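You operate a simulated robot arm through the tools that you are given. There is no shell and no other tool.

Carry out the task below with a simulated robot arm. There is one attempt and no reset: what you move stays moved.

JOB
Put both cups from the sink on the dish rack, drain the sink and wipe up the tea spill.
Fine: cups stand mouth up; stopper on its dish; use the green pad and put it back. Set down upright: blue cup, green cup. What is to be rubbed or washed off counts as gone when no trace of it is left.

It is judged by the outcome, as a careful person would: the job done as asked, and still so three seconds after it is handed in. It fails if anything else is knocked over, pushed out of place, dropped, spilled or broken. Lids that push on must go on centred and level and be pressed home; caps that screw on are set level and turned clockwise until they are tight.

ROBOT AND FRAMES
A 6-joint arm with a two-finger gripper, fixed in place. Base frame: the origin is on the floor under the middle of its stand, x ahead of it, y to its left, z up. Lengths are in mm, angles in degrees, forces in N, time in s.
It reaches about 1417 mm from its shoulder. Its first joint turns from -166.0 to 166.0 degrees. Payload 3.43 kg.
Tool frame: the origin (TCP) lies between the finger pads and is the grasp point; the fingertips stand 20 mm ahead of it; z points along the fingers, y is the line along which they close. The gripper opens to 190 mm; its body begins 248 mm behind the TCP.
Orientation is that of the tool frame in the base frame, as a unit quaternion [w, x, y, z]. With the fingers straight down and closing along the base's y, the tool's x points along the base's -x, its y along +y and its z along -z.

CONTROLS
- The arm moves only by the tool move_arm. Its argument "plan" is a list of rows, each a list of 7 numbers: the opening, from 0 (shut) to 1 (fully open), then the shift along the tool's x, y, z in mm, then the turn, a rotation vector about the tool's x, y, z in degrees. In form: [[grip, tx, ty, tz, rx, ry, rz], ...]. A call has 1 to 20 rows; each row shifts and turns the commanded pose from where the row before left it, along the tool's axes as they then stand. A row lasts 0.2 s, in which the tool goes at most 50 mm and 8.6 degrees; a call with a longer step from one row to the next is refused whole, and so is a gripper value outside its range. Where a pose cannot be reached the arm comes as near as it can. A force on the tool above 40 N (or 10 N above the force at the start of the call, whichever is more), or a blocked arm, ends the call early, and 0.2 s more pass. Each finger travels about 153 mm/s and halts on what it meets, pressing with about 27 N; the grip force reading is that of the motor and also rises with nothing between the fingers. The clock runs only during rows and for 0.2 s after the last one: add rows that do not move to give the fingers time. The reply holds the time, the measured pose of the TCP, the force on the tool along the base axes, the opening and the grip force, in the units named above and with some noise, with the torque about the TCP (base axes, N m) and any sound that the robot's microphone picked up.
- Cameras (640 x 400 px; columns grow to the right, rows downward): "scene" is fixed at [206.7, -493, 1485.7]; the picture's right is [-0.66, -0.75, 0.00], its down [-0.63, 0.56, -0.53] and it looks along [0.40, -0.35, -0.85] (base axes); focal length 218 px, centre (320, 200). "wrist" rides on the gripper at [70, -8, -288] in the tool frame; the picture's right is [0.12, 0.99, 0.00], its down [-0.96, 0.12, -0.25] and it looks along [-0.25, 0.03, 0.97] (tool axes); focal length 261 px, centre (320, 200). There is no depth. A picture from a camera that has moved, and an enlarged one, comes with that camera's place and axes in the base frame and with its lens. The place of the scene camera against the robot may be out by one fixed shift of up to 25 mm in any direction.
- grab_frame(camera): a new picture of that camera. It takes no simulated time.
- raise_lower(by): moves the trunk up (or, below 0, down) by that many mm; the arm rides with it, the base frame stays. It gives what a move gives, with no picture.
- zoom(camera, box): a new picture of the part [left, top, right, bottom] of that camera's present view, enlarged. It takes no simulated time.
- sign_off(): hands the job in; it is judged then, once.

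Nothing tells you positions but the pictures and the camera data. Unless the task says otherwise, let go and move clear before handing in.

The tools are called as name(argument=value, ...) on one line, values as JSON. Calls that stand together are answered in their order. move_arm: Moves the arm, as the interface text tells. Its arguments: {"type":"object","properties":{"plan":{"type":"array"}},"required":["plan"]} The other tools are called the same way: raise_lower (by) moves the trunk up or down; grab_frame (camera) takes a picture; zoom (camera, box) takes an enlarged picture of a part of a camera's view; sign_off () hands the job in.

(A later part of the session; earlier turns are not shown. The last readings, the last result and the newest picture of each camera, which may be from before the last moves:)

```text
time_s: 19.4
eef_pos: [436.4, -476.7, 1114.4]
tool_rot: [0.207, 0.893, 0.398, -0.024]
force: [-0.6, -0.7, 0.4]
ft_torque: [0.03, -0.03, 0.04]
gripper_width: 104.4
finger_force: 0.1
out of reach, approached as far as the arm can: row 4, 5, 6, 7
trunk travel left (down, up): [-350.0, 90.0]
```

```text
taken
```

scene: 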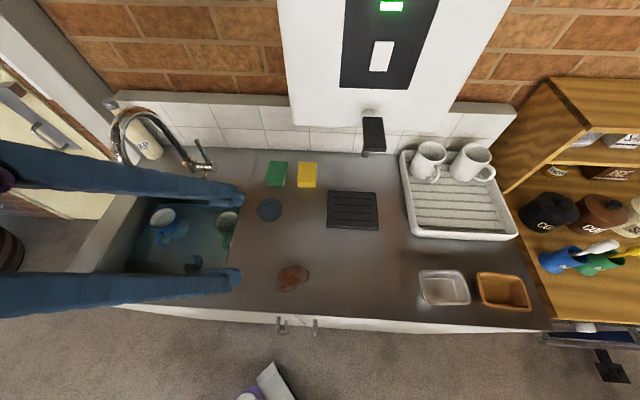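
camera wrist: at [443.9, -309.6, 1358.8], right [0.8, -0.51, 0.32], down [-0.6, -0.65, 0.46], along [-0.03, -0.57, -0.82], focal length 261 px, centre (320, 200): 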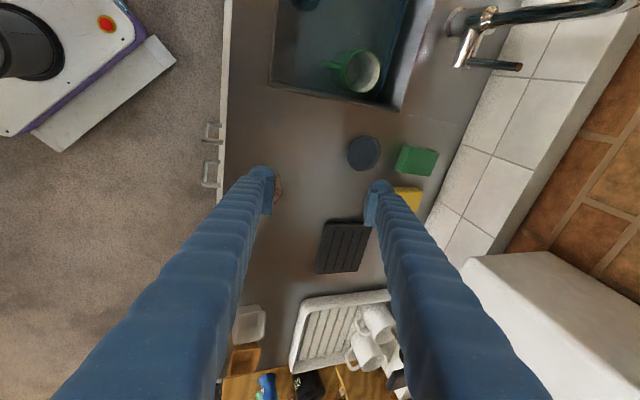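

The arm could only partly reach that tilt. I'll return to the earlier yaw, where the camera naturally tilts toward the wall, and pitch up from there.

move_arm(plan=[[0.55, 0, 0, 0, 0.66, 2.32, -7.78], [0.55, 0, 0, 0, 0.66, 2.32, -7.78], [0.55, 0, 0, 0, 0.66, 2.32, -7.78], [0.55, 0, 0, 0, 0.66, 2.32, -7.78], [0.55, 0, 0, 0, 0.66, 2.32, -7.78], [0.55, 0, 0, 0, 0.66, 2.32, -7.78], [0.55, 0, 0, 0, 0.66, 2.32, -7.78], [0.55, 0, 0, 0, 0.66, 2.32, -7.78], [0.55, 0, 0, 0, 0.66, 2.32, -7.78], [0.55, 0, 0, 0, 0.66, 2.32, -7.78], [0.55, 0, 0, 0, 0.66, 2.32, -7.78], [0.55, 0, 0, 0, 0, 0, 0]])

move_arm(plan=[[0.55, -40, 0, 0, 0, 0, 0], [0.55, -40, 0, 0, 0, 0, 0], [0.55, 0, 0, 0, 0, -8, 0], [0.55, 0, 0, 0, 0, -8, 0], [0.55, 0, 0, 0, 0, -8, 0], [0.55, 0, 0, 0, 0, -8, 0], [0.55, 0, 0, 0, 0, 0, 0]])

grab_frame(camera="wrist")

grab_frame(camera="scene")

```text
time_s: 22.0
eef_pos: [436.7, -477.5, 1113.7]
tool_rot: [0.0, 0.381, 0.924, 0.001]
force: [-0.3, -0.4, -0.1]
ft_torque: [0.01, 0.0, 0.03]
gripper_width: 104.6
finger_force: 0.0
trunk travel left (down, up): [-350.0, 90.0]
```

```text
time_s: 23.6
eef_pos: [498.3, -530.7, 1112.2]
tool_rot: [0.254, 0.368, 0.888, -0.105]
force: [-0.6, -0.4, 0.1]
ft_torque: [0.05, 0.02, 0.04]
gripper_width: 104.6
finger_force: 0.1
out of reach, approached as far as the arm can: row 5
trunk travel left (down, up): [-350.0, 90.0]
```

```text
taken
camera wrist: at [342.8, -385.6, 1319.6], right [0.63, 0.77, -0.06], down [0.57, -0.4, 0.72], along [0.53, -0.49, -0.69], focal length 261 px, centre (320, 200)
```

wrist: 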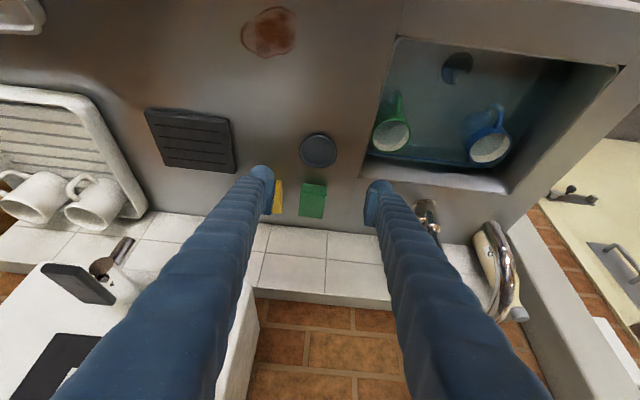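

```text
taken
```

scene: 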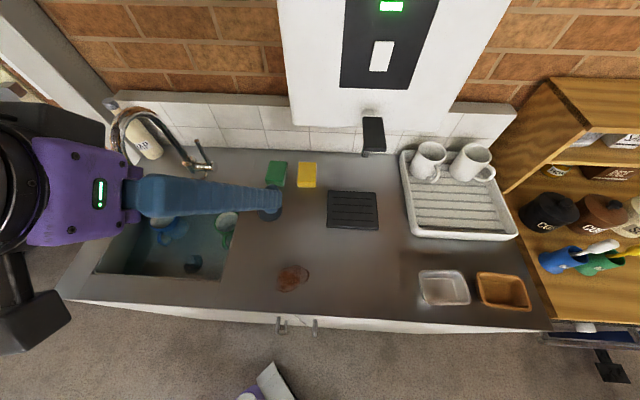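

The wall is clear up to about z 1257, with only bricks and the heater visible, so the obstacle must be higher. I'll pitch up further to see the upper wall.

move_arm(plan=[[0.55, -34, 0, 21, 0, 0, 0], [0.55, -34, 0, 21, 0, 0, 0], [0.55, 0, 0, 0, 0, -8, 0], [0.55, 0, 0, 0, 0, -8, 0], [0.55, 0, 0, 0, 0, -8, 0], [0.55, 0, 0, 0, 0, -8, 0], [0.55, 0, 0, 0, 0, 0, 0]])

grab_frame(camera="wrist")

grab_frame(camera="scene")

```text
time_s: 25.2
eef_pos: [553.5, -586.4, 1114.0]
tool_rot: [0.489, 0.326, 0.783, -0.202]
force: [-0.8, -0.3, -0.2]
ft_torque: [0.0, -0.03, 0.06]
gripper_width: 104.6
finger_force: 0.0
trunk travel left (down, up): [-350.0, 90.0]
```

```text
taken
camera wrist: at [344.0, -386.8, 1176.4], right [0.67, 0.74, -0.11], down [0.22, -0.06, 0.97], along [0.71, -0.67, -0.2], focal length 261 px, centre (320, 200)
```

wrist: 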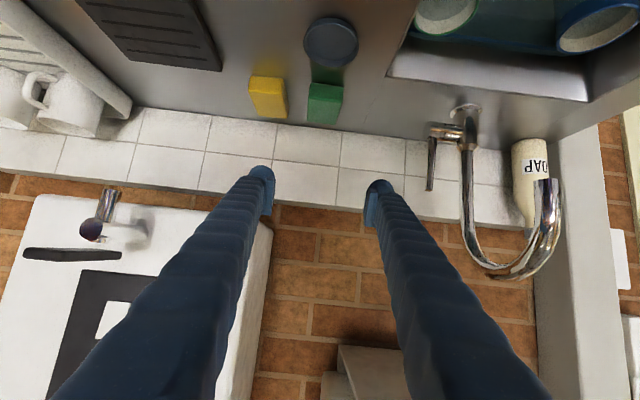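

```text
taken
```

scene: 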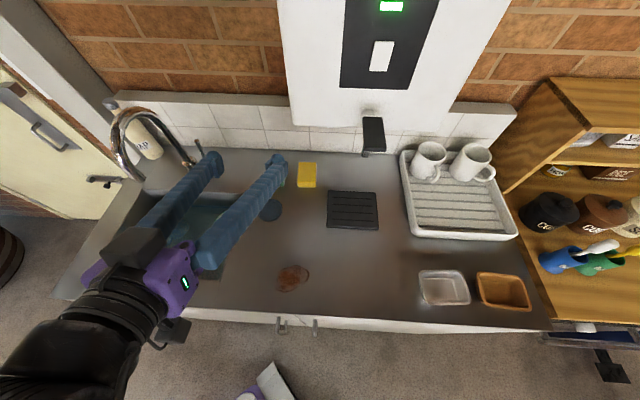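

Now I can see something mounted on the wall above, at the bottom centre of this inverted view. I'll zoom in on it.

zoom(camera="wrist", box=[230, 250, 550, 400])

move_arm(plan=[[0.55, 0, 0, 0, 0, -8, 0], [0.55, 0, 0, 0, 0, -8, 0], [0.55, 0, 0, 0, 0, 0, 0]])

grab_frame(camera="wrist")

```text
2.00 times, centred on (390, 325) of wrist
camera zoom: at [344.0, -386.8, 1176.4], right [0.67, 0.74, -0.11], down [0.22, -0.06, 0.97], along [0.71, -0.67, -0.2], focal length 521 px, centre (180, -50)
```

zoom: 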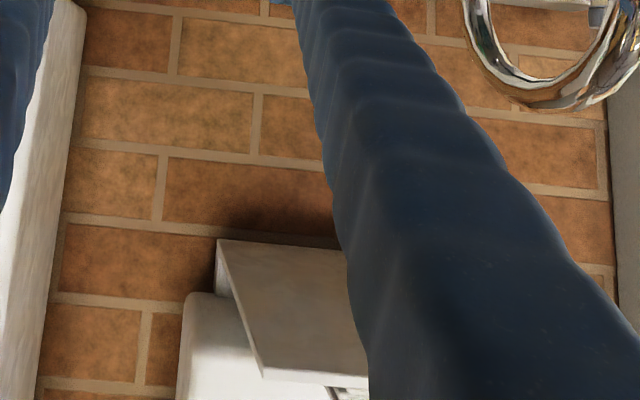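

```text
time_s: 26.0
eef_pos: [554.5, -587.3, 1115.2]
tool_rot: [0.593, 0.294, 0.708, -0.246]
force: [-0.6, 0.2, 0.3]
ft_torque: [0.0, -0.03, 0.03]
gripper_width: 104.3
finger_force: 0.2
trunk travel left (down, up): [-350.0, 90.0]
```

```text
taken
camera wrist: at [340.4, -382.5, 1094.7], right [0.69, 0.72, -0.12], down [0.03, 0.13, 0.99], along [0.73, -0.68, 0.07], focal length 261 px, centre (320, 200)
```

wrist: 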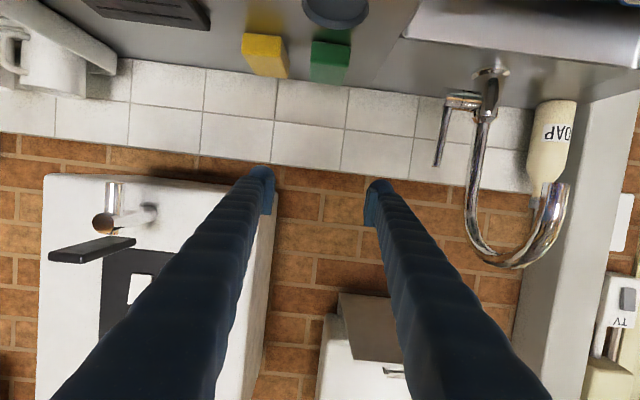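

The obstacle is a shelf: underside at about z 1340, front at about V 867, for U below about −50, with a white box on it. The gripper must lean toward the front when reaching the pads. I'll measure finger thickness from above while the tool lies nearly flat.

zoom(camera="scene", box=[120, 130, 320, 260])

zoom(camera="scene", box=[180, 140, 300, 200])

zoom(camera="wrist", box=[220, 0, 420, 100])

```text
3.08 times, centred on (220, 195) of scene
camera zoom: at [206.7, -493.0, 1485.7], right [-0.66, -0.75, 0.0], down [-0.63, 0.56, -0.53], along [0.4, -0.35, -0.85], focal length 672 px, centre (628, 215)
```

zoom: 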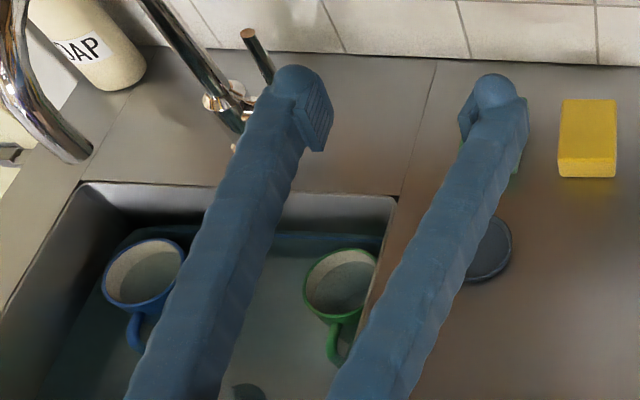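

```text
5.33 times, centred on (240, 170) of scene
camera zoom: at [206.7, -493.0, 1485.7], right [-0.66, -0.75, 0.0], down [-0.63, 0.56, -0.53], along [0.4, -0.35, -0.85], focal length 1166 px, centre (747, 360)
```

zoom: 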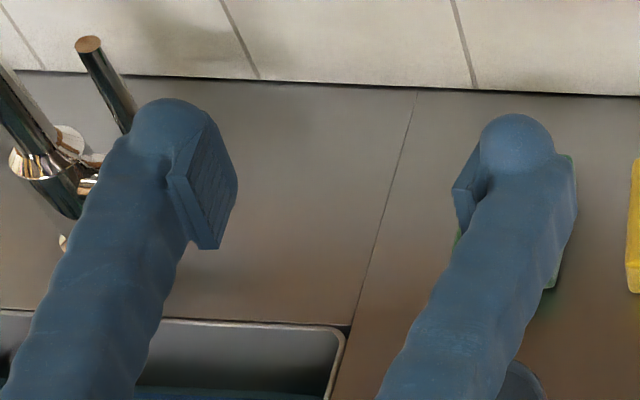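

```text
3.20 times, centred on (320, 50) of wrist
camera zoom: at [340.4, -382.5, 1094.7], right [0.69, 0.72, -0.12], down [0.03, 0.13, 0.99], along [0.73, -0.68, 0.07], focal length 834 px, centre (320, 680)
```

zoom: 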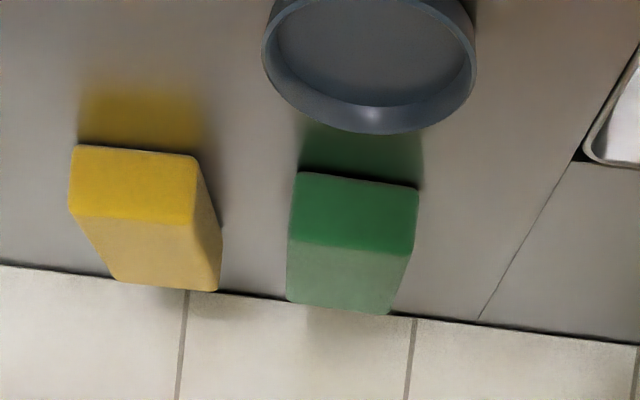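

The fingers are too thick to fit between the green and yellow pads, so I'll hook the green pad from behind and slide it about 45 mm forward, clear of the yellow one. First I'll set a 30° forward lean and close the fingers, which keeps the gripper clear of the shelf and heater.

move_arm(plan=[[0.3, 0, 0, 0, 0, 8.4, 0], [0.1, 0, 0, 0, 0, 8.4, 0], [0, 0, 0, 0, 0, 8.3, 0], [0, 0, 0, 0, 0, 8.3, 0], [0, 0, 0, 0, 0, 8.3, 0], [0, 0, 0, 0, 0, 8.3, 0], [0, 0, 0, 0, 0, 0, 0]])

grab_frame(camera="wrist")

zoom(camera="wrist", box=[240, 120, 400, 230])

grab_frame(camera="scene")

```text
time_s: 27.6
eef_pos: [556.8, -582.9, 1115.0]
tool_rot: [0.251, 0.368, 0.89, -0.098]
force: [-0.6, 0.6, -0.1]
ft_torque: [0.0, 0.01, -0.04]
gripper_width: 0.2
finger_force: 26.1
out of reach, approached as far as the arm can: row 6
trunk travel left (down, up): [-350.0, 90.0]
```

```text
taken
camera wrist: at [401.2, -441.9, 1322.2], right [0.63, 0.78, -0.05], down [0.57, -0.41, 0.71], along [0.53, -0.48, -0.7], focal length 261 px, centre (320, 200)
```

wrist: 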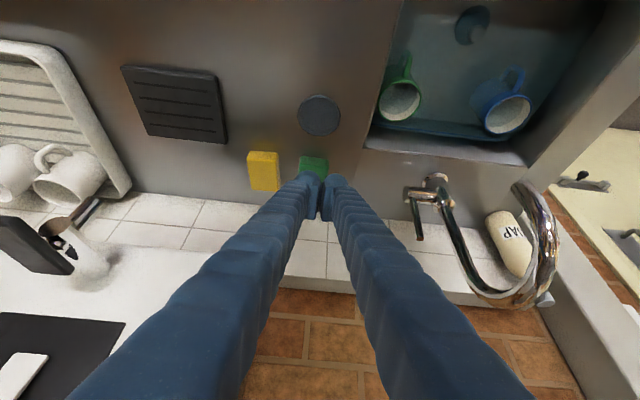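

```text
3.64 times, centred on (320, 175) of wrist
camera zoom: at [401.2, -441.9, 1322.2], right [0.63, 0.78, -0.05], down [0.57, -0.41, 0.71], along [0.53, -0.48, -0.7], focal length 948 px, centre (320, 291)
```

zoom: 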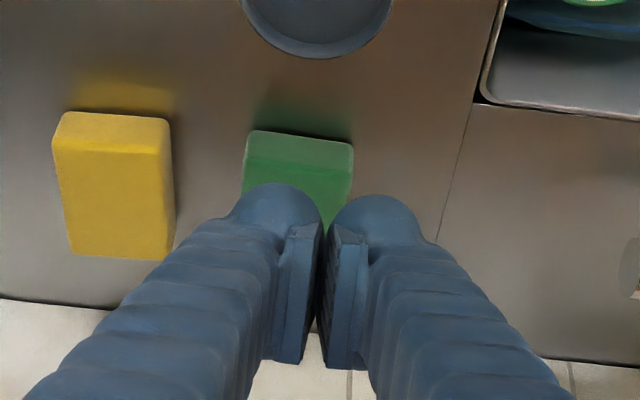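

```text
taken
```

scene: 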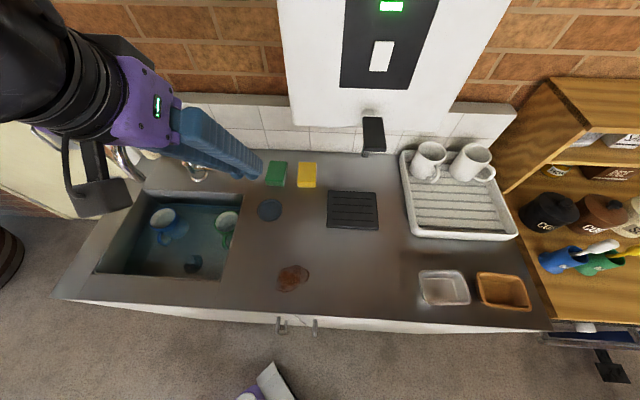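

The closed fingers fit behind the pad with room to spare. I'll go down in front first, then move back at low height under the shelf to just above and behind the green pad.

move_arm(plan=[[0, 22, -4, 36, 0, 0, 0], [0, 22, -4, 36, 0, 0, 0], [0, 20, 0, 33, 0, 0, 0], [0, 13, 0, 22, 0, 0, 0], [0, 0, 0, 0, 0, 0, 0]])

grab_frame(camera="wrist")

grab_frame(camera="scene")

```text
time_s: 28.8
eef_pos: [546.6, -585.1, 964.5]
tool_rot: [0.238, 0.37, 0.893, -0.097]
force: [-0.3, 0.8, 0.5]
ft_torque: [0.01, -0.01, 0.02]
gripper_width: 0.0
finger_force: 26.9
trunk travel left (down, up): [-350.0, 90.0]
```

```text
taken
camera wrist: at [397.2, -445.3, 1179.0], right [0.63, 0.77, -0.06], down [0.58, -0.42, 0.69], along [0.51, -0.47, -0.72], focal length 261 px, centre (320, 200)
```

wrist: 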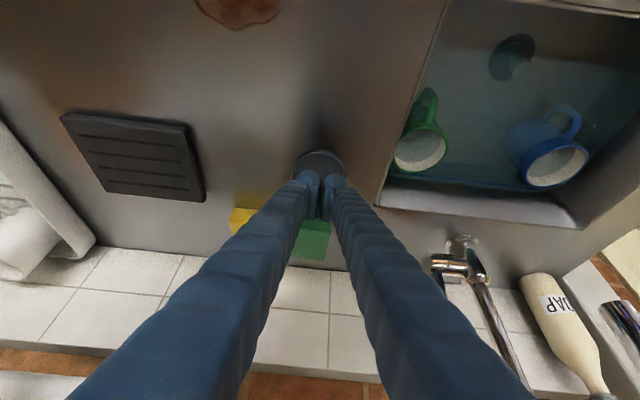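

```text
taken
```

scene: 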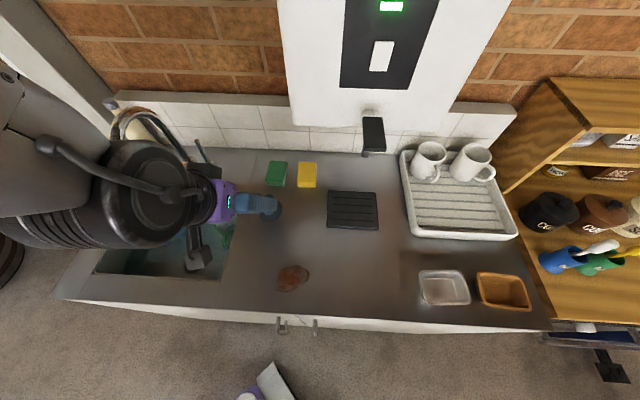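

The lean is 30° and clear so far. I'll add 8° more lean for shelf clearance and advance halfway, then check.

move_arm(plan=[[0, 0, 0, 0, 0, -8, 0], [0, -32, 0, 24.6, 0, 0, 0], [0, -32, 0, 24.6, 0, 0, 0], [0, -32, 0, 24.6, 0, 0, 0], [0, 0, 0, 0, 0, 0, 0]])

grab_frame(camera="wrist")

grab_frame(camera="scene")

```text
time_s: 30.0
eef_pos: [636.4, -673.2, 966.0]
tool_rot: [0.301, 0.363, 0.873, -0.124]
force: [-0.9, 0.2, 0.2]
ft_torque: [0.0, 0.02, 0.0]
gripper_width: 0.2
finger_force: 27.2
trunk travel left (down, up): [-350.0, 90.0]
```

```text
taken
camera wrist: at [465.5, -513.8, 1149.9], right [0.64, 0.77, -0.07], down [0.51, -0.35, 0.79], along [0.58, -0.54, -0.61], focal length 261 px, centre (320, 200)
```

wrist: 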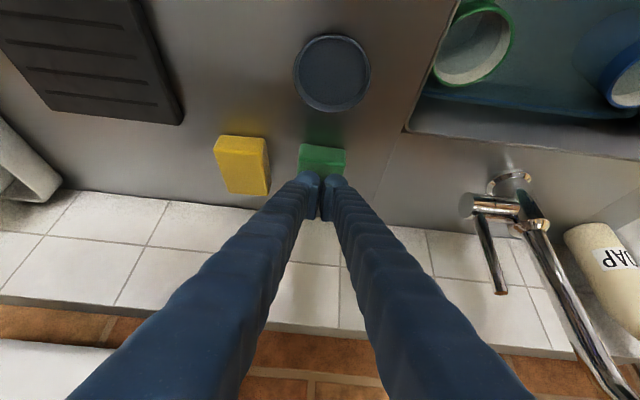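

```text
taken
```

scene: 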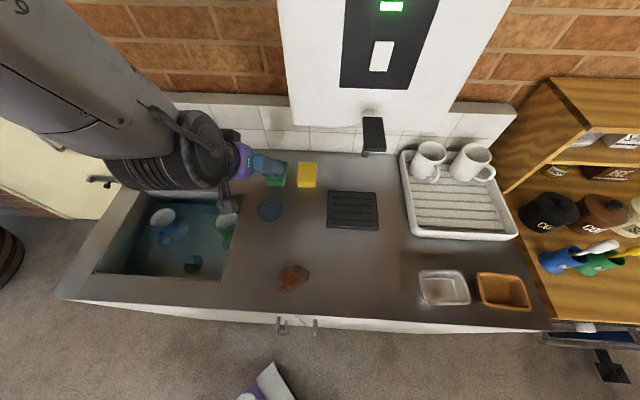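

The scene view shows the forearm dropping steeply from above, left of the gripper. Going further back, it could hit the shelf. Lowering the trunk will flatten the forearm, so I'll back off a little, raise the tool and lower the trunk in stages.

move_arm(plan=[[0, 32, 0, -24.6, 0, 0, 0], [0, 32, 0, -24.6, 0, 0, 0], [0, -25, 0, -31, 0, 0, 0], [0, -25, 0, -31, 0, 0, 0], [0, -25, 0, -31, 0, 0, 0], [0, 0, 0, 0, 0, 0, 0]])

raise_lower(by=-110)

grab_frame(camera="scene")

```text
time_s: 31.4
eef_pos: [581.1, -617.4, 1084.7]
tool_rot: [0.3, 0.363, 0.873, -0.124]
force: [0.0, 0.5, -1.1]
ft_torque: [0.0, 0.03, -0.02]
gripper_width: 0.0
finger_force: 27.0
trunk travel left (down, up): [-350.0, 90.0]
```

```text
time_s: 32.9
eef_pos: [580.2, -615.5, 976.0]
tool_rot: [0.3, 0.362, 0.874, -0.123]
force: [-0.7, -0.9, -0.6]
ft_torque: [0.01, 0.0, 0.0]
gripper_width: 0.0
finger_force: 27.5
trunk travel left (down, up): [-240.0, 200.0]
```

```text
taken
```

scene: 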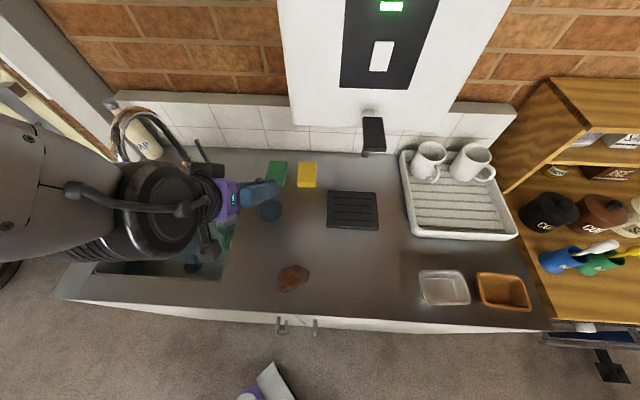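

The forearm is already flatter. One more stage.

move_arm(plan=[[0, -23, 0, -29, 0, 0, 0], [0, -23, 0, -29, 0, 0, 0], [0, -23, 0, -29, 0, 0, 0], [0, 0, 0, 0, 0, 0, 0]])

raise_lower(by=-110)

grab_frame(camera="scene")

grab_frame(camera="wrist")

```text
time_s: 33.9
eef_pos: [579.9, -617.9, 1086.2]
tool_rot: [0.301, 0.362, 0.873, -0.124]
force: [0.2, 0.1, -0.1]
ft_torque: [-0.06, 0.01, -0.01]
gripper_width: 0.0
finger_force: 26.9
trunk travel left (down, up): [-240.0, 200.0]
```

```text
time_s: 35.3
eef_pos: [579.1, -618.7, 975.8]
tool_rot: [0.3, 0.363, 0.873, -0.125]
force: [0.3, 0.1, -0.4]
ft_torque: [0.0, -0.01, -0.02]
gripper_width: 0.2
finger_force: 26.9
trunk travel left (down, up): [-130.0, 310.0]
```

```text
taken
```

scene: 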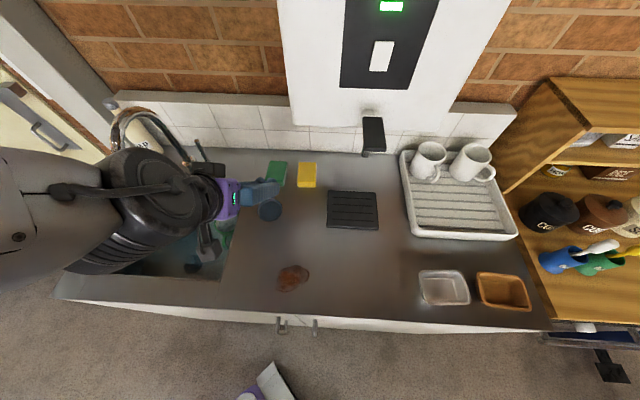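

```text
taken
camera wrist: at [409.5, -458.0, 1159.8], right [0.64, 0.77, -0.07], down [0.51, -0.35, 0.79], along [0.58, -0.54, -0.61], focal length 261 px, centre (320, 200)
```

wrist: 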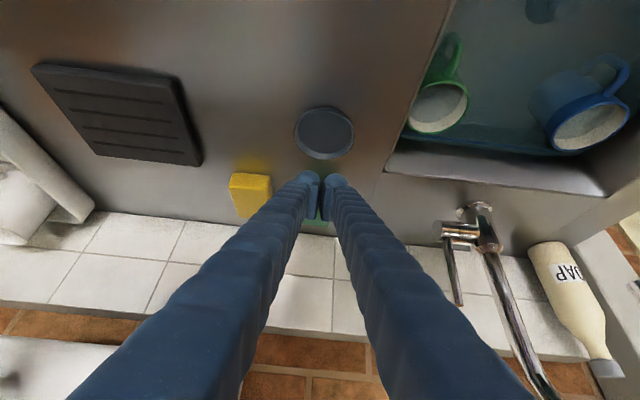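

The forearm is now nearly level and well below the shelf. I'll advance toward the space behind the green pad in smaller steps.

move_arm(plan=[[0, -23.6, 0, 18.5, 0, 0, 0], [0, -23.6, 0, 18.5, 0, 0, 0], [0, -23.6, 0, 18.5, 0, 0, 0], [0, -23.6, 0, 18.5, 0, 0, 0], [0, 0, 0, 0, 0, 0, 0]])

grab_frame(camera="scene")

grab_frame(camera="wrist")

```text
time_s: 36.5
eef_pos: [669.8, -702.1, 979.1]
tool_rot: [0.316, 0.427, 0.842, -0.095]
force: [-1.9, -0.5, 0.4]
ft_torque: [0.03, -0.22, 0.24]
gripper_width: 0.0
finger_force: 26.5
trunk travel left (down, up): [-130.0, 310.0]
```

```text
taken
```

scene: 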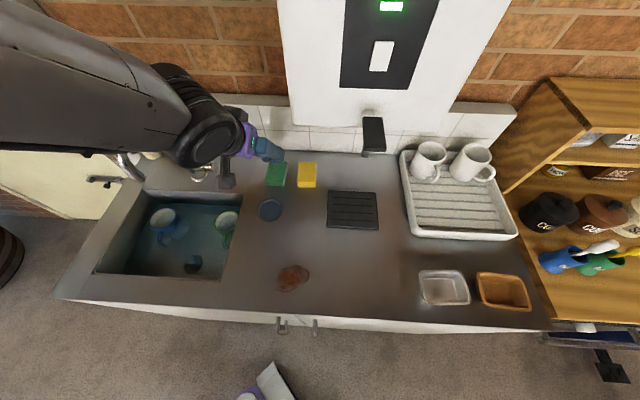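

```text
taken
camera wrist: at [503.6, -536.7, 1159.7], right [0.72, 0.69, 0.03], down [0.4, -0.46, 0.8], along [0.57, -0.56, -0.6], focal length 261 px, centre (320, 200)
```

wrist: 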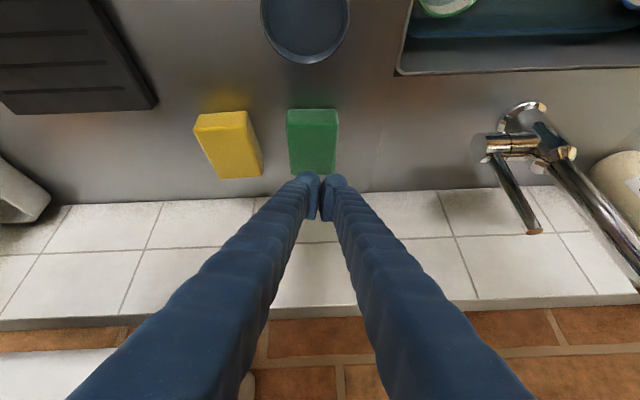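

The arm's posture shifted and the tool yawed a few degrees, so it may still be settling. I'll hold still and check again.

move_arm(plan=[[0, 0, 0, 0, 0, 0, 0], [0, 0, 0, 0, 0, 0, 0], [0, 0, 0, 0, 0, 0, 0]])

grab_frame(camera="scene")

zoom(camera="wrist", box=[220, 90, 420, 230])

```text
time_s: 37.3
eef_pos: [665.0, -704.1, 976.2]
tool_rot: [0.301, 0.362, 0.874, -0.123]
force: [0.0, 0.2, 0.2]
ft_torque: [-0.03, 0.0, 0.02]
gripper_width: 0.0
finger_force: 26.9
trunk travel left (down, up): [-130.0, 310.0]
```

```text
taken
```

scene: 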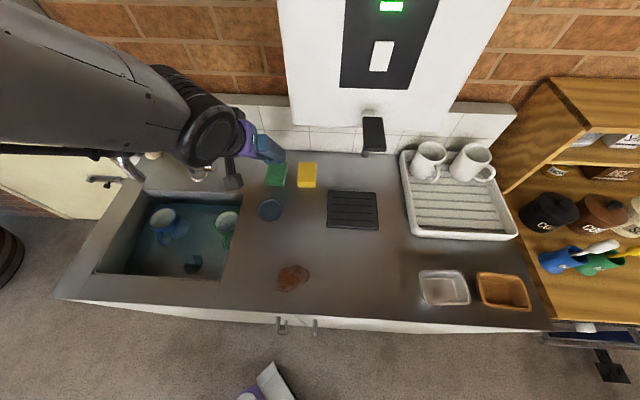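

```text
2.86 times, centred on (320, 160) of wrist
camera zoom: at [493.8, -544.5, 1160.0], right [0.64, 0.77, -0.07], down [0.51, -0.35, 0.79], along [0.58, -0.54, -0.61], focal length 745 px, centre (320, 314)
```

zoom: 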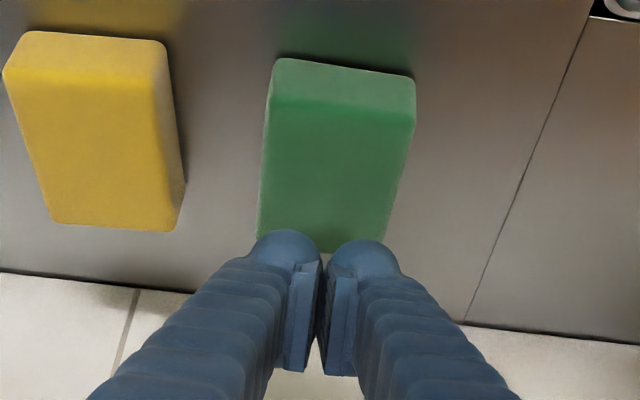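

It has settled back to the commanded pose, only in a different arm posture. I'll check the arm-to-shelf clearance closely.

zoom(camera="scene", box=[0, 0, 320, 200])

```text
2.00 times, centred on (160, 100) of scene
camera zoom: at [206.7, -493.0, 1485.7], right [-0.66, -0.75, 0.0], down [-0.63, 0.56, -0.53], along [0.4, -0.35, -0.85], focal length 437 px, centre (640, 400)
```

zoom: 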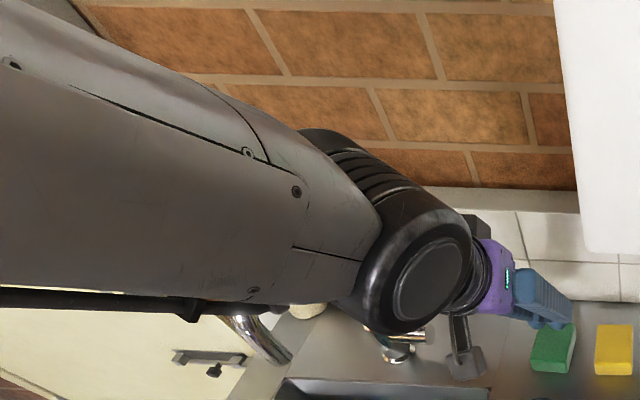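

The wrist should pass under the shelf if I descend while advancing. I'll move diagonally back and down in small steps to just behind the pad.

move_arm(plan=[[0, -13.5, 0, 23.3, 0, 0, 0], [0, -13.5, 0, 23.3, 0, 0, 0], [0, -12.8, 0, 22.7, 0, 0, 0], [0, 0, 0, 0, 0, 0, 0], [0, 0, 0, 0, 0, 0, 0]])

grab_frame(camera="scene")

grab_frame(camera="wrist")

```text
time_s: 38.5
eef_pos: [716.7, -754.9, 946.1]
tool_rot: [0.301, 0.363, 0.873, -0.124]
force: [-0.9, 0.7, 0.3]
ft_torque: [0.02, 0.0, 0.04]
gripper_width: 0.0
finger_force: 26.9
trunk travel left (down, up): [-130.0, 310.0]
```

```text
taken
```

scene: 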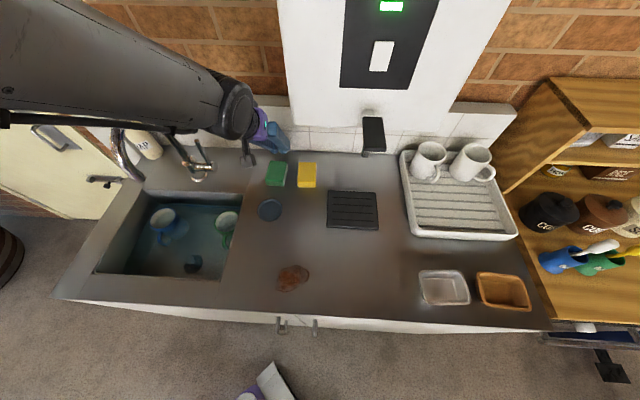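

```text
taken
camera wrist: at [546.5, -596.6, 1129.8], right [0.64, 0.77, -0.07], down [0.51, -0.35, 0.79], along [0.58, -0.54, -0.61], focal length 261 px, centre (320, 200)
```

wrist: 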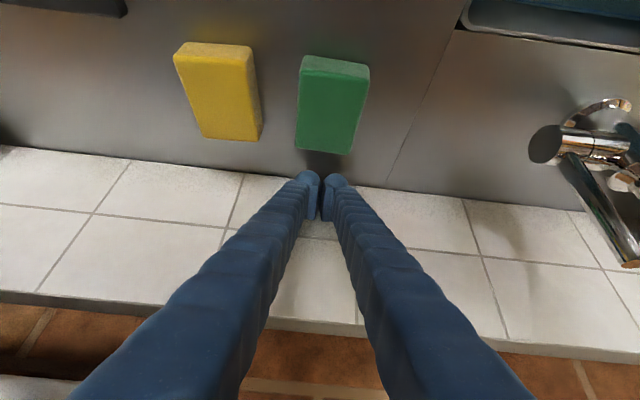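

The closed fingertips are behind the green pad and short of the wall. I'll go down to just above the counter.

move_arm(plan=[[0, 8.6, 0, 11, 0, 0, 0], [0, 8.6, 0, 11, 0, 0, 0], [0, 0, 0, 0, 0, 0, 0]])

zoom(camera="wrist", box=[220, 90, 420, 230])

zoom(camera="scene", box=[200, 90, 360, 210])

```text
time_s: 39.3
eef_pos: [716.6, -754.3, 917.8]
tool_rot: [0.3, 0.362, 0.874, -0.124]
force: [-0.2, -0.4, 0.5]
ft_torque: [0.04, 0.0, 0.0]
gripper_width: 0.0
finger_force: 27.1
trunk travel left (down, up): [-130.0, 310.0]
```

```text
2.86 times, centred on (320, 160) of wrist
camera zoom: at [546.3, -595.7, 1101.7], right [0.64, 0.77, -0.07], down [0.51, -0.35, 0.79], along [0.58, -0.54, -0.61], focal length 745 px, centre (320, 314)
```

zoom: 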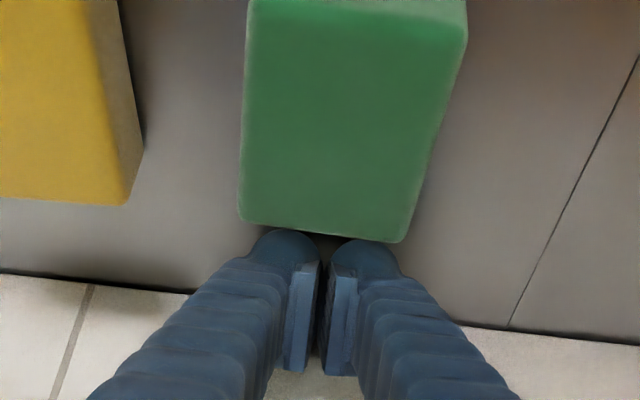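

```text
3.33 times, centred on (280, 150) of scene
camera zoom: at [206.7, -493.0, 1485.7], right [-0.66, -0.75, 0.0], down [-0.63, 0.56, -0.53], along [0.4, -0.35, -0.85], focal length 728 px, centre (453, 367)
```

zoom: 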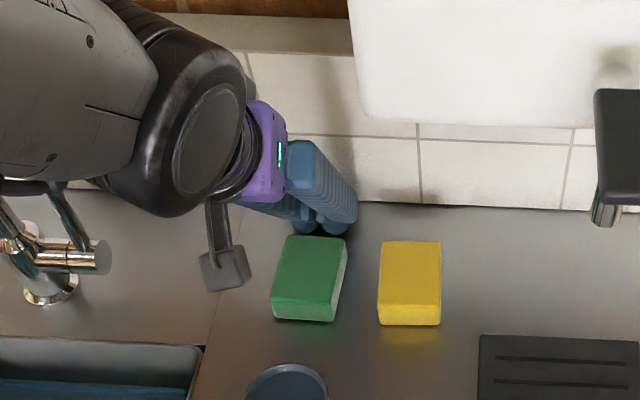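

The fingertips are just behind the pad at counter level with no contact yet. I'll pull slowly forward.

move_arm(plan=[[0, 7.9, 0, -6.2, 0, 0, 0], [0, 7.9, 0, -6.2, 0, 0, 0], [0, 7.9, 0, -6.2, 0, 0, 0], [0, 7.9, 0, -6.2, 0, 0, 0], [0, 0, 0, 0, 0, 0, 0]])

zoom(camera="wrist", box=[220, 30, 420, 230])

zoom(camera="scene", box=[220, 130, 340, 230])

```text
time_s: 40.5
eef_pos: [688.5, -725.1, 918.0]
tool_rot: [0.3, 0.362, 0.874, -0.123]
force: [-0.1, -1.1, 1.8]
ft_torque: [0.0, 0.04, 0.03]
gripper_width: 6.1
finger_force: 27.0
trunk travel left (down, up): [-130.0, 310.0]
```

```text
2.00 times, centred on (320, 130) of wrist
camera zoom: at [518.1, -566.5, 1101.4], right [0.64, 0.77, -0.07], down [0.51, -0.35, 0.79], along [0.58, -0.54, -0.61], focal length 521 px, centre (320, 340)
```

zoom: 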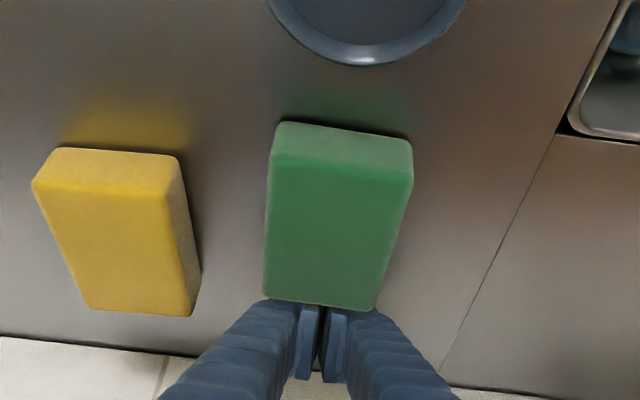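

```text
4.00 times, centred on (280, 180) of scene
camera zoom: at [206.7, -493.0, 1485.7], right [-0.66, -0.75, 0.0], down [-0.63, 0.56, -0.53], along [0.4, -0.35, -0.85], focal length 874 px, centre (480, 280)
```

zoom: 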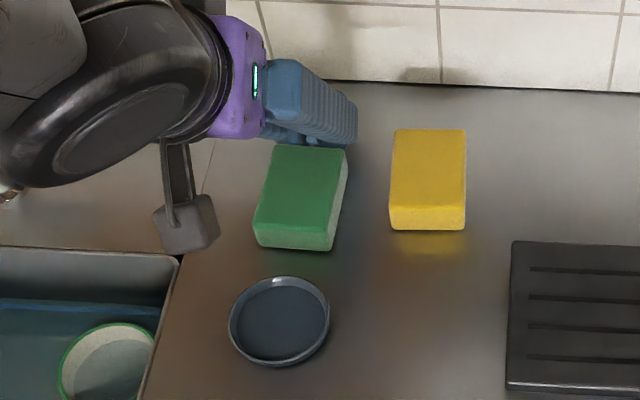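

The pad is sliding forward cleanly. I'll pull it a bit further, staying clear of the dish.

move_arm(plan=[[0, 7.9, 0, -6.2, 0, 0, 0], [0, 7.1, 0, -5.5, 0, 0, 0], [0, 0, 0, 0, 0, 0, 0]])

zoom(camera="wrist", box=[220, 30, 420, 230])

zoom(camera="scene", box=[220, 130, 340, 230])

```text
time_s: 41.3
eef_pos: [674.1, -711.5, 918.3]
tool_rot: [0.301, 0.363, 0.873, -0.124]
force: [0.3, 0.5, 0.1]
ft_torque: [0.01, -0.01, -0.04]
gripper_width: 0.0
finger_force: 27.2
trunk travel left (down, up): [-130.0, 310.0]
```

```text
2.00 times, centred on (320, 130) of wrist
camera zoom: at [504.9, -553.0, 1101.6], right [0.64, 0.77, -0.07], down [0.51, -0.35, 0.79], along [0.58, -0.54, -0.61], focal length 521 px, centre (320, 340)
```

zoom: 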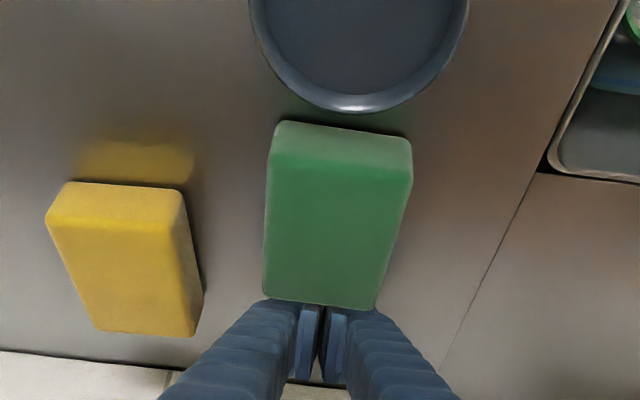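

```text
4.00 times, centred on (280, 180) of scene
camera zoom: at [206.7, -493.0, 1485.7], right [-0.66, -0.75, 0.0], down [-0.63, 0.56, -0.53], along [0.4, -0.35, -0.85], focal length 874 px, centre (480, 280)
```

zoom: 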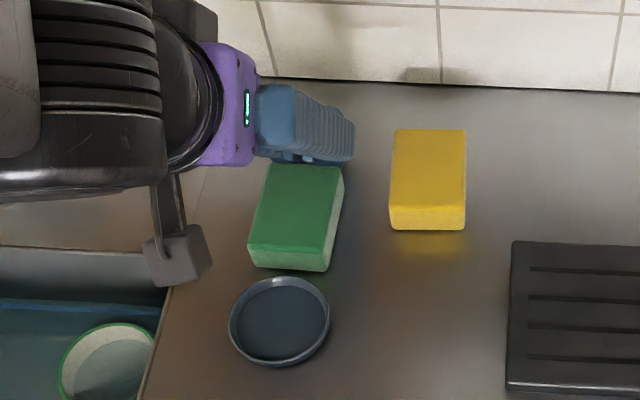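

The pad is now about V 869–955, clear ahead of the yellow pad and 7 mm short of the dish. I'll lift out, move forward over its front part, reduce the lean to 20° and open the fingers to straddle it.

move_arm(plan=[[0, -21.6, 0, -27.6, 0, 0, 0], [0, 20.3, 0, -26, 0, 0, 0], [0, 20.3, 0, -26, 0, 0, 0], [0, 20.3, 0, -26, 0, 0, 0], [0.2, 0, 0, 0, 0, 6, 0], [0.38, 0, 0, 0, 0, 6, 0], [0.38, 0, 0, 0, 0, 6, 0], [0.38, 0, 0, 0, 0, 0, 0], [0.38, 0, 0, 0, 0, 0, 0]])

grab_frame(camera="wrist")

zoom(camera="wrist", box=[220, 100, 420, 260])

grab_frame(camera="scene")

```text
time_s: 43.3
eef_pos: [607.0, -644.3, 976.3]
tool_rot: [0.16, 0.378, 0.91, -0.065]
force: [0.8, 0.1, 0.4]
ft_torque: [-0.01, -0.01, -0.02]
gripper_width: 72.3
finger_force: 0.1
out of reach, approached as far as the arm can: row 5
trunk travel left (down, up): [-130.0, 310.0]
```

```text
taken
camera wrist: at [485.2, -533.1, 1222.8], right [0.62, 0.78, -0.04], down [0.66, -0.5, 0.56], along [0.42, -0.37, -0.83], focal length 261 px, centre (320, 200)
```

wrist: 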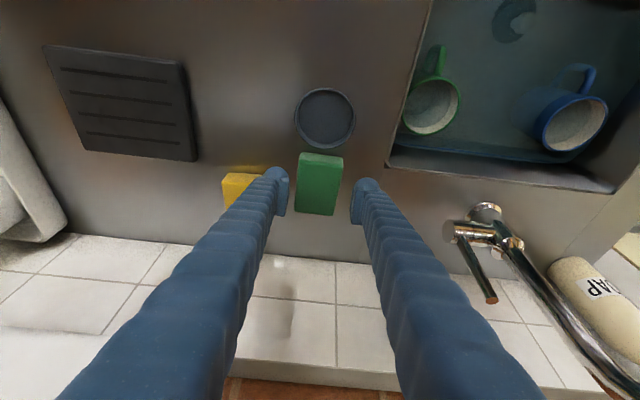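

```text
2.50 times, centred on (320, 180) of wrist
camera zoom: at [485.2, -533.1, 1222.8], right [0.62, 0.78, -0.04], down [0.66, -0.5, 0.56], along [0.42, -0.37, -0.83], focal length 652 px, centre (320, 250)
```

zoom: 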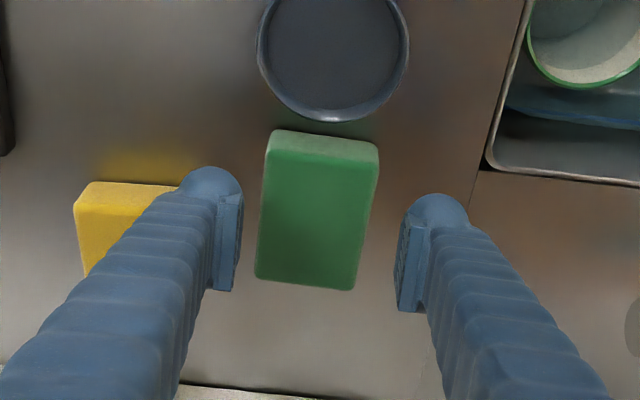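

```text
taken
```

scene: 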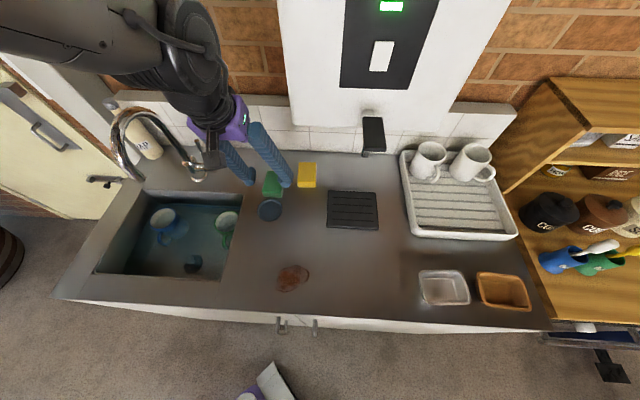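

The fingers straddle the pad's front part and clear the yellow pad's front edge. I'll descend slowly.

move_arm(plan=[[0.38, 5.2, 0, 14.3, 0, 0, 0], [0.38, 5.2, 0, 14.3, 0, 0, 0], [0.38, 5.2, 0, 14.3, 0, 0, 0], [0.38, 0, 0, 0, 0, 0, 0]])

zoom(camera="wrist", box=[220, 100, 420, 260])

zoom(camera="scene", box=[200, 110, 340, 220])

```text
time_s: 44.3
eef_pos: [606.8, -644.6, 931.6]
tool_rot: [0.16, 0.378, 0.91, -0.066]
force: [-0.7, -1.3, -0.9]
ft_torque: [0.0, 0.0, 0.01]
gripper_width: 72.2
finger_force: 0.0
trunk travel left (down, up): [-130.0, 310.0]
```

```text
2.50 times, centred on (320, 180) of wrist
camera zoom: at [485.5, -533.8, 1177.3], right [0.62, 0.78, -0.04], down [0.66, -0.5, 0.56], along [0.42, -0.38, -0.83], focal length 652 px, centre (320, 250)
```

zoom: 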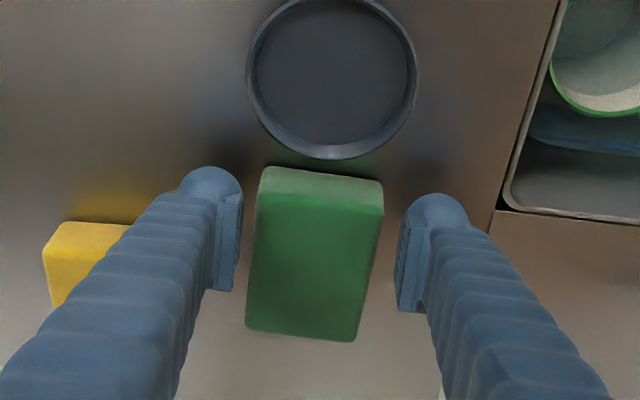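

```text
3.64 times, centred on (270, 165) of scene
camera zoom: at [206.7, -493.0, 1485.7], right [-0.66, -0.75, 0.0], down [-0.63, 0.56, -0.53], along [0.4, -0.35, -0.85], focal length 795 px, centre (502, 327)
```

zoom: 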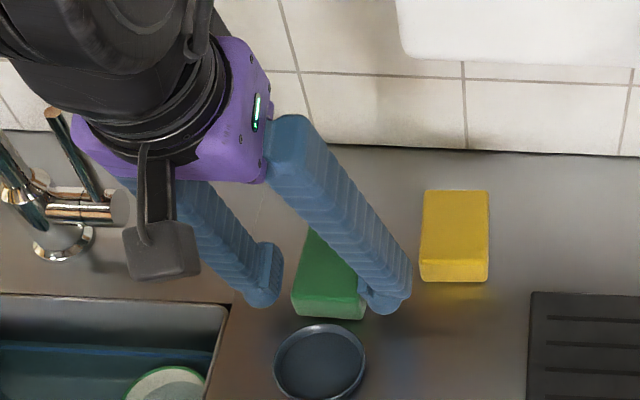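

Both fingers are clear of the yellow pad and the dish. Down the last 16 mm, then close.

move_arm(plan=[[0.38, 2.7, 0, 7.5, 0, 0, 0], [0.38, 2.7, 0, 7.5, 0, 0, 0], [0.38, 0, 0, 0, 0, 0, 0], [0.2, 0, 0, 0, 0, 0, 0], [0, 0, 0, 0, 0, 0, 0], [0, 0, 0, 0, 0, 0, 0]])

zoom(camera="wrist", box=[220, 100, 420, 260])

zoom(camera="scene", box=[200, 110, 340, 220])

```text
time_s: 45.7
eef_pos: [606.9, -644.6, 914.7]
tool_rot: [0.16, 0.378, 0.91, -0.065]
force: [-0.4, 0.6, 0.4]
ft_torque: [-0.01, 0.0, 0.0]
gripper_width: 58.7
finger_force: 27.3
trunk travel left (down, up): [-130.0, 310.0]
```

```text
2.50 times, centred on (320, 180) of wrist
camera zoom: at [485.4, -533.6, 1161.2], right [0.62, 0.78, -0.04], down [0.66, -0.5, 0.56], along [0.42, -0.38, -0.83], focal length 652 px, centre (320, 250)
```

zoom: 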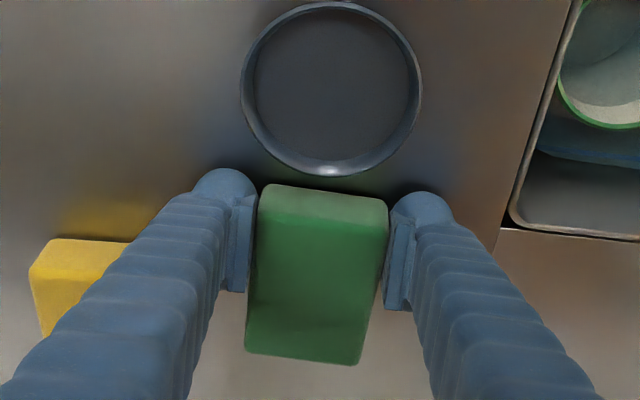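

```text
3.64 times, centred on (270, 165) of scene
camera zoom: at [206.7, -493.0, 1485.7], right [-0.66, -0.75, 0.0], down [-0.63, 0.56, -0.53], along [0.4, -0.35, -0.85], focal length 795 px, centre (502, 327)
```

zoom: 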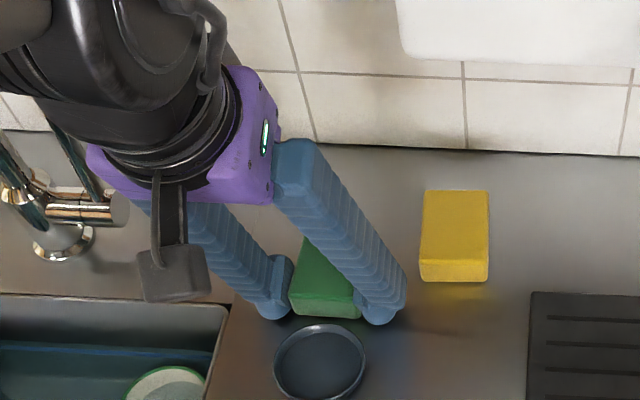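

The green pad is gripped (58.7 mm). I'll lift it and carry it forward to the tea spill.

move_arm(plan=[[0, -7.7, 0, -21.2, 0, 0, 0], [0, -7.7, 0, -21.2, 0, 0, 0], [0, 37.7, -13.2, -13.7, 0, 0, 0], [0, 37.7, -13.2, -13.7, 0, 0, 0], [0, 37.7, -13.2, -13.7, 0, 0, 0], [0, 0, 0, 0, 0, 0, 0]])

grab_frame(camera="wrist")

grab_frame(camera="scene")

```text
time_s: 47.1
eef_pos: [493.8, -585.7, 960.2]
tool_rot: [0.16, 0.377, 0.91, -0.065]
force: [-1.3, -0.2, -0.4]
ft_torque: [0.0, -0.01, -0.01]
gripper_width: 58.5
finger_force: 27.0
trunk travel left (down, up): [-130.0, 310.0]
```

```text
taken
camera wrist: at [371.4, -474.3, 1206.4], right [0.62, 0.78, -0.04], down [0.66, -0.5, 0.56], along [0.42, -0.38, -0.83], focal length 261 px, centre (320, 200)
```

wrist: 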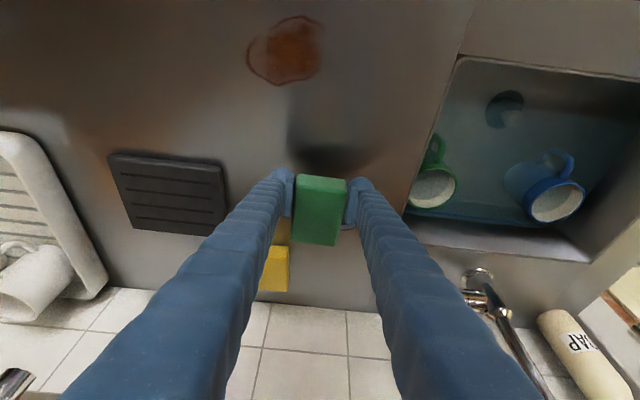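

```text
taken
```

scene: 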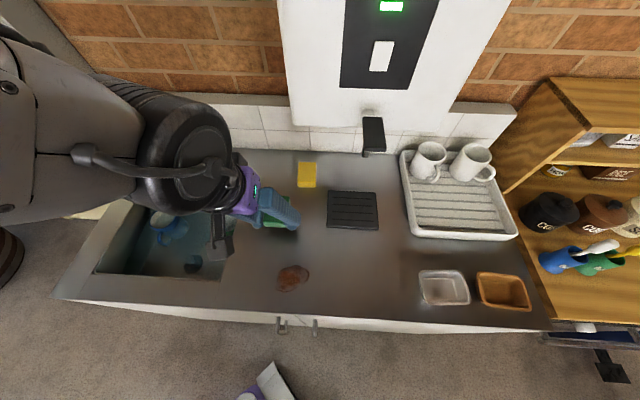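

The pad is level in the grip. I'll continue to the left side of the spill.

move_arm(plan=[[0, 37.4, 5, -13.6, 0, 0, 0], [0, 37.4, 5, -13.6, 0, 0, 0], [0, 37.4, 5, -13.6, 0, 0, 0], [0, 37.4, 5, -13.6, 0, 0, 0], [0, 0, 0, 0, 0, 0, 0]])

grab_frame(camera="wrist")

grab_frame(camera="scene")

```text
time_s: 48.3
eef_pos: [394.5, -460.2, 958.6]
tool_rot: [0.159, 0.377, 0.91, -0.066]
force: [0.2, 0.0, 0.3]
ft_torque: [-0.07, 0.0, -0.03]
gripper_width: 58.6
finger_force: 26.6
trunk travel left (down, up): [-130.0, 310.0]
```

```text
taken
camera wrist: at [273.1, -348.8, 1205.2], right [0.62, 0.78, -0.04], down [0.66, -0.5, 0.56], along [0.42, -0.38, -0.83], focal length 261 px, centre (320, 200)
```

wrist: 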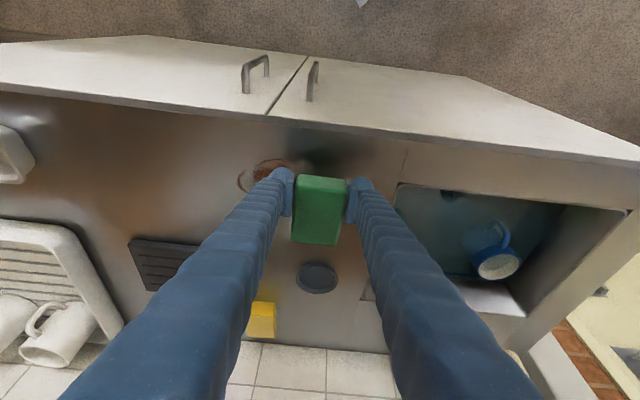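

```text
taken
```

scene: 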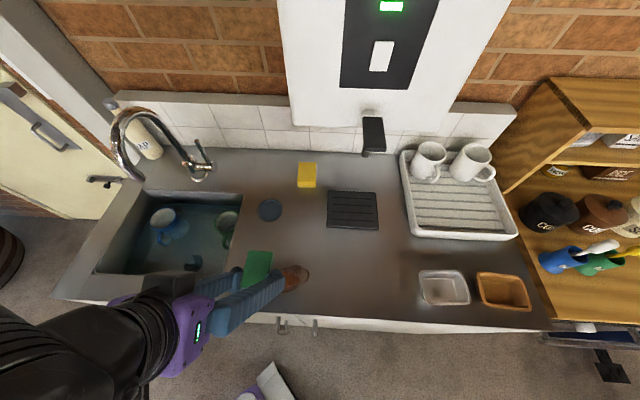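

I'm beside the spill. Lowering the pad onto the counter.

move_arm(plan=[[0, 5, 0, 13.8, 0, 0, 0], [0, 5, 0, 13.8, 0, 0, 0], [0, 4.1, 0, 11.3, 0, 0, 0], [0, 0.9, 0, 2.4, 0, 0, 0], [0, 0, 0, 0, 0, 0, 0]])

zoom(camera="scene", box=[200, 220, 360, 330])

```text
time_s: 49.5
eef_pos: [396.6, -461.4, 915.1]
tool_rot: [0.16, 0.377, 0.91, -0.066]
force: [0.4, -0.5, -0.9]
ft_torque: [0.01, -0.02, 0.01]
gripper_width: 58.5
finger_force: 27.1
trunk travel left (down, up): [-130.0, 310.0]
```

```text
3.64 times, centred on (280, 275) of scene
camera zoom: at [206.7, -493.0, 1485.7], right [-0.66, -0.75, 0.0], down [-0.63, 0.56, -0.53], along [0.4, -0.35, -0.85], focal length 795 px, centre (466, -73)
```

zoom: 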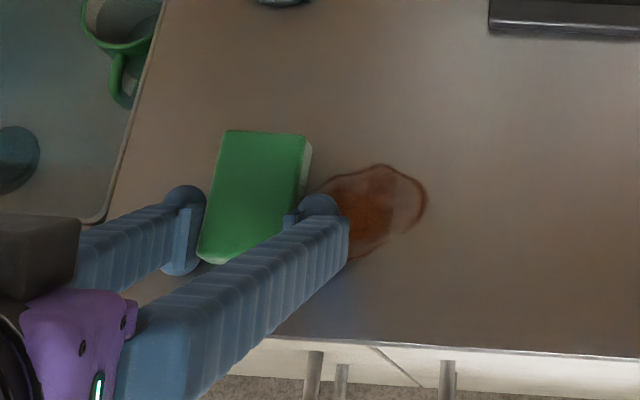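

No contact force yet, so I'll lower in 1 mm steps until I feel light pressure.

move_arm(plan=[[0, 0.3, 0, 0.94, 0, 0, 0], [0, 0, 0, 0, 0, 0, 0]])

move_arm(plan=[[0, 0.3, 0, 0.94, 0, 0, 0], [0, 0, 0, 0, 0, 0, 0]])

```text
time_s: 50.1
eef_pos: [394.4, -462.3, 914.3]
tool_rot: [0.16, 0.378, 0.91, -0.066]
force: [-0.3, -0.4, 2.0]
ft_torque: [-0.09, -0.1, 0.0]
gripper_width: 58.3
finger_force: 26.6
trunk travel left (down, up): [-130.0, 310.0]
```

```text
time_s: 50.7
eef_pos: [395.7, -462.6, 914.1]
tool_rot: [0.161, 0.377, 0.91, -0.066]
force: [-0.1, -0.6, 13.3]
ft_torque: [-0.02, -0.12, 0.03]
gripper_width: 58.3
finger_force: 26.9
trunk travel left (down, up): [-130.0, 310.0]
```

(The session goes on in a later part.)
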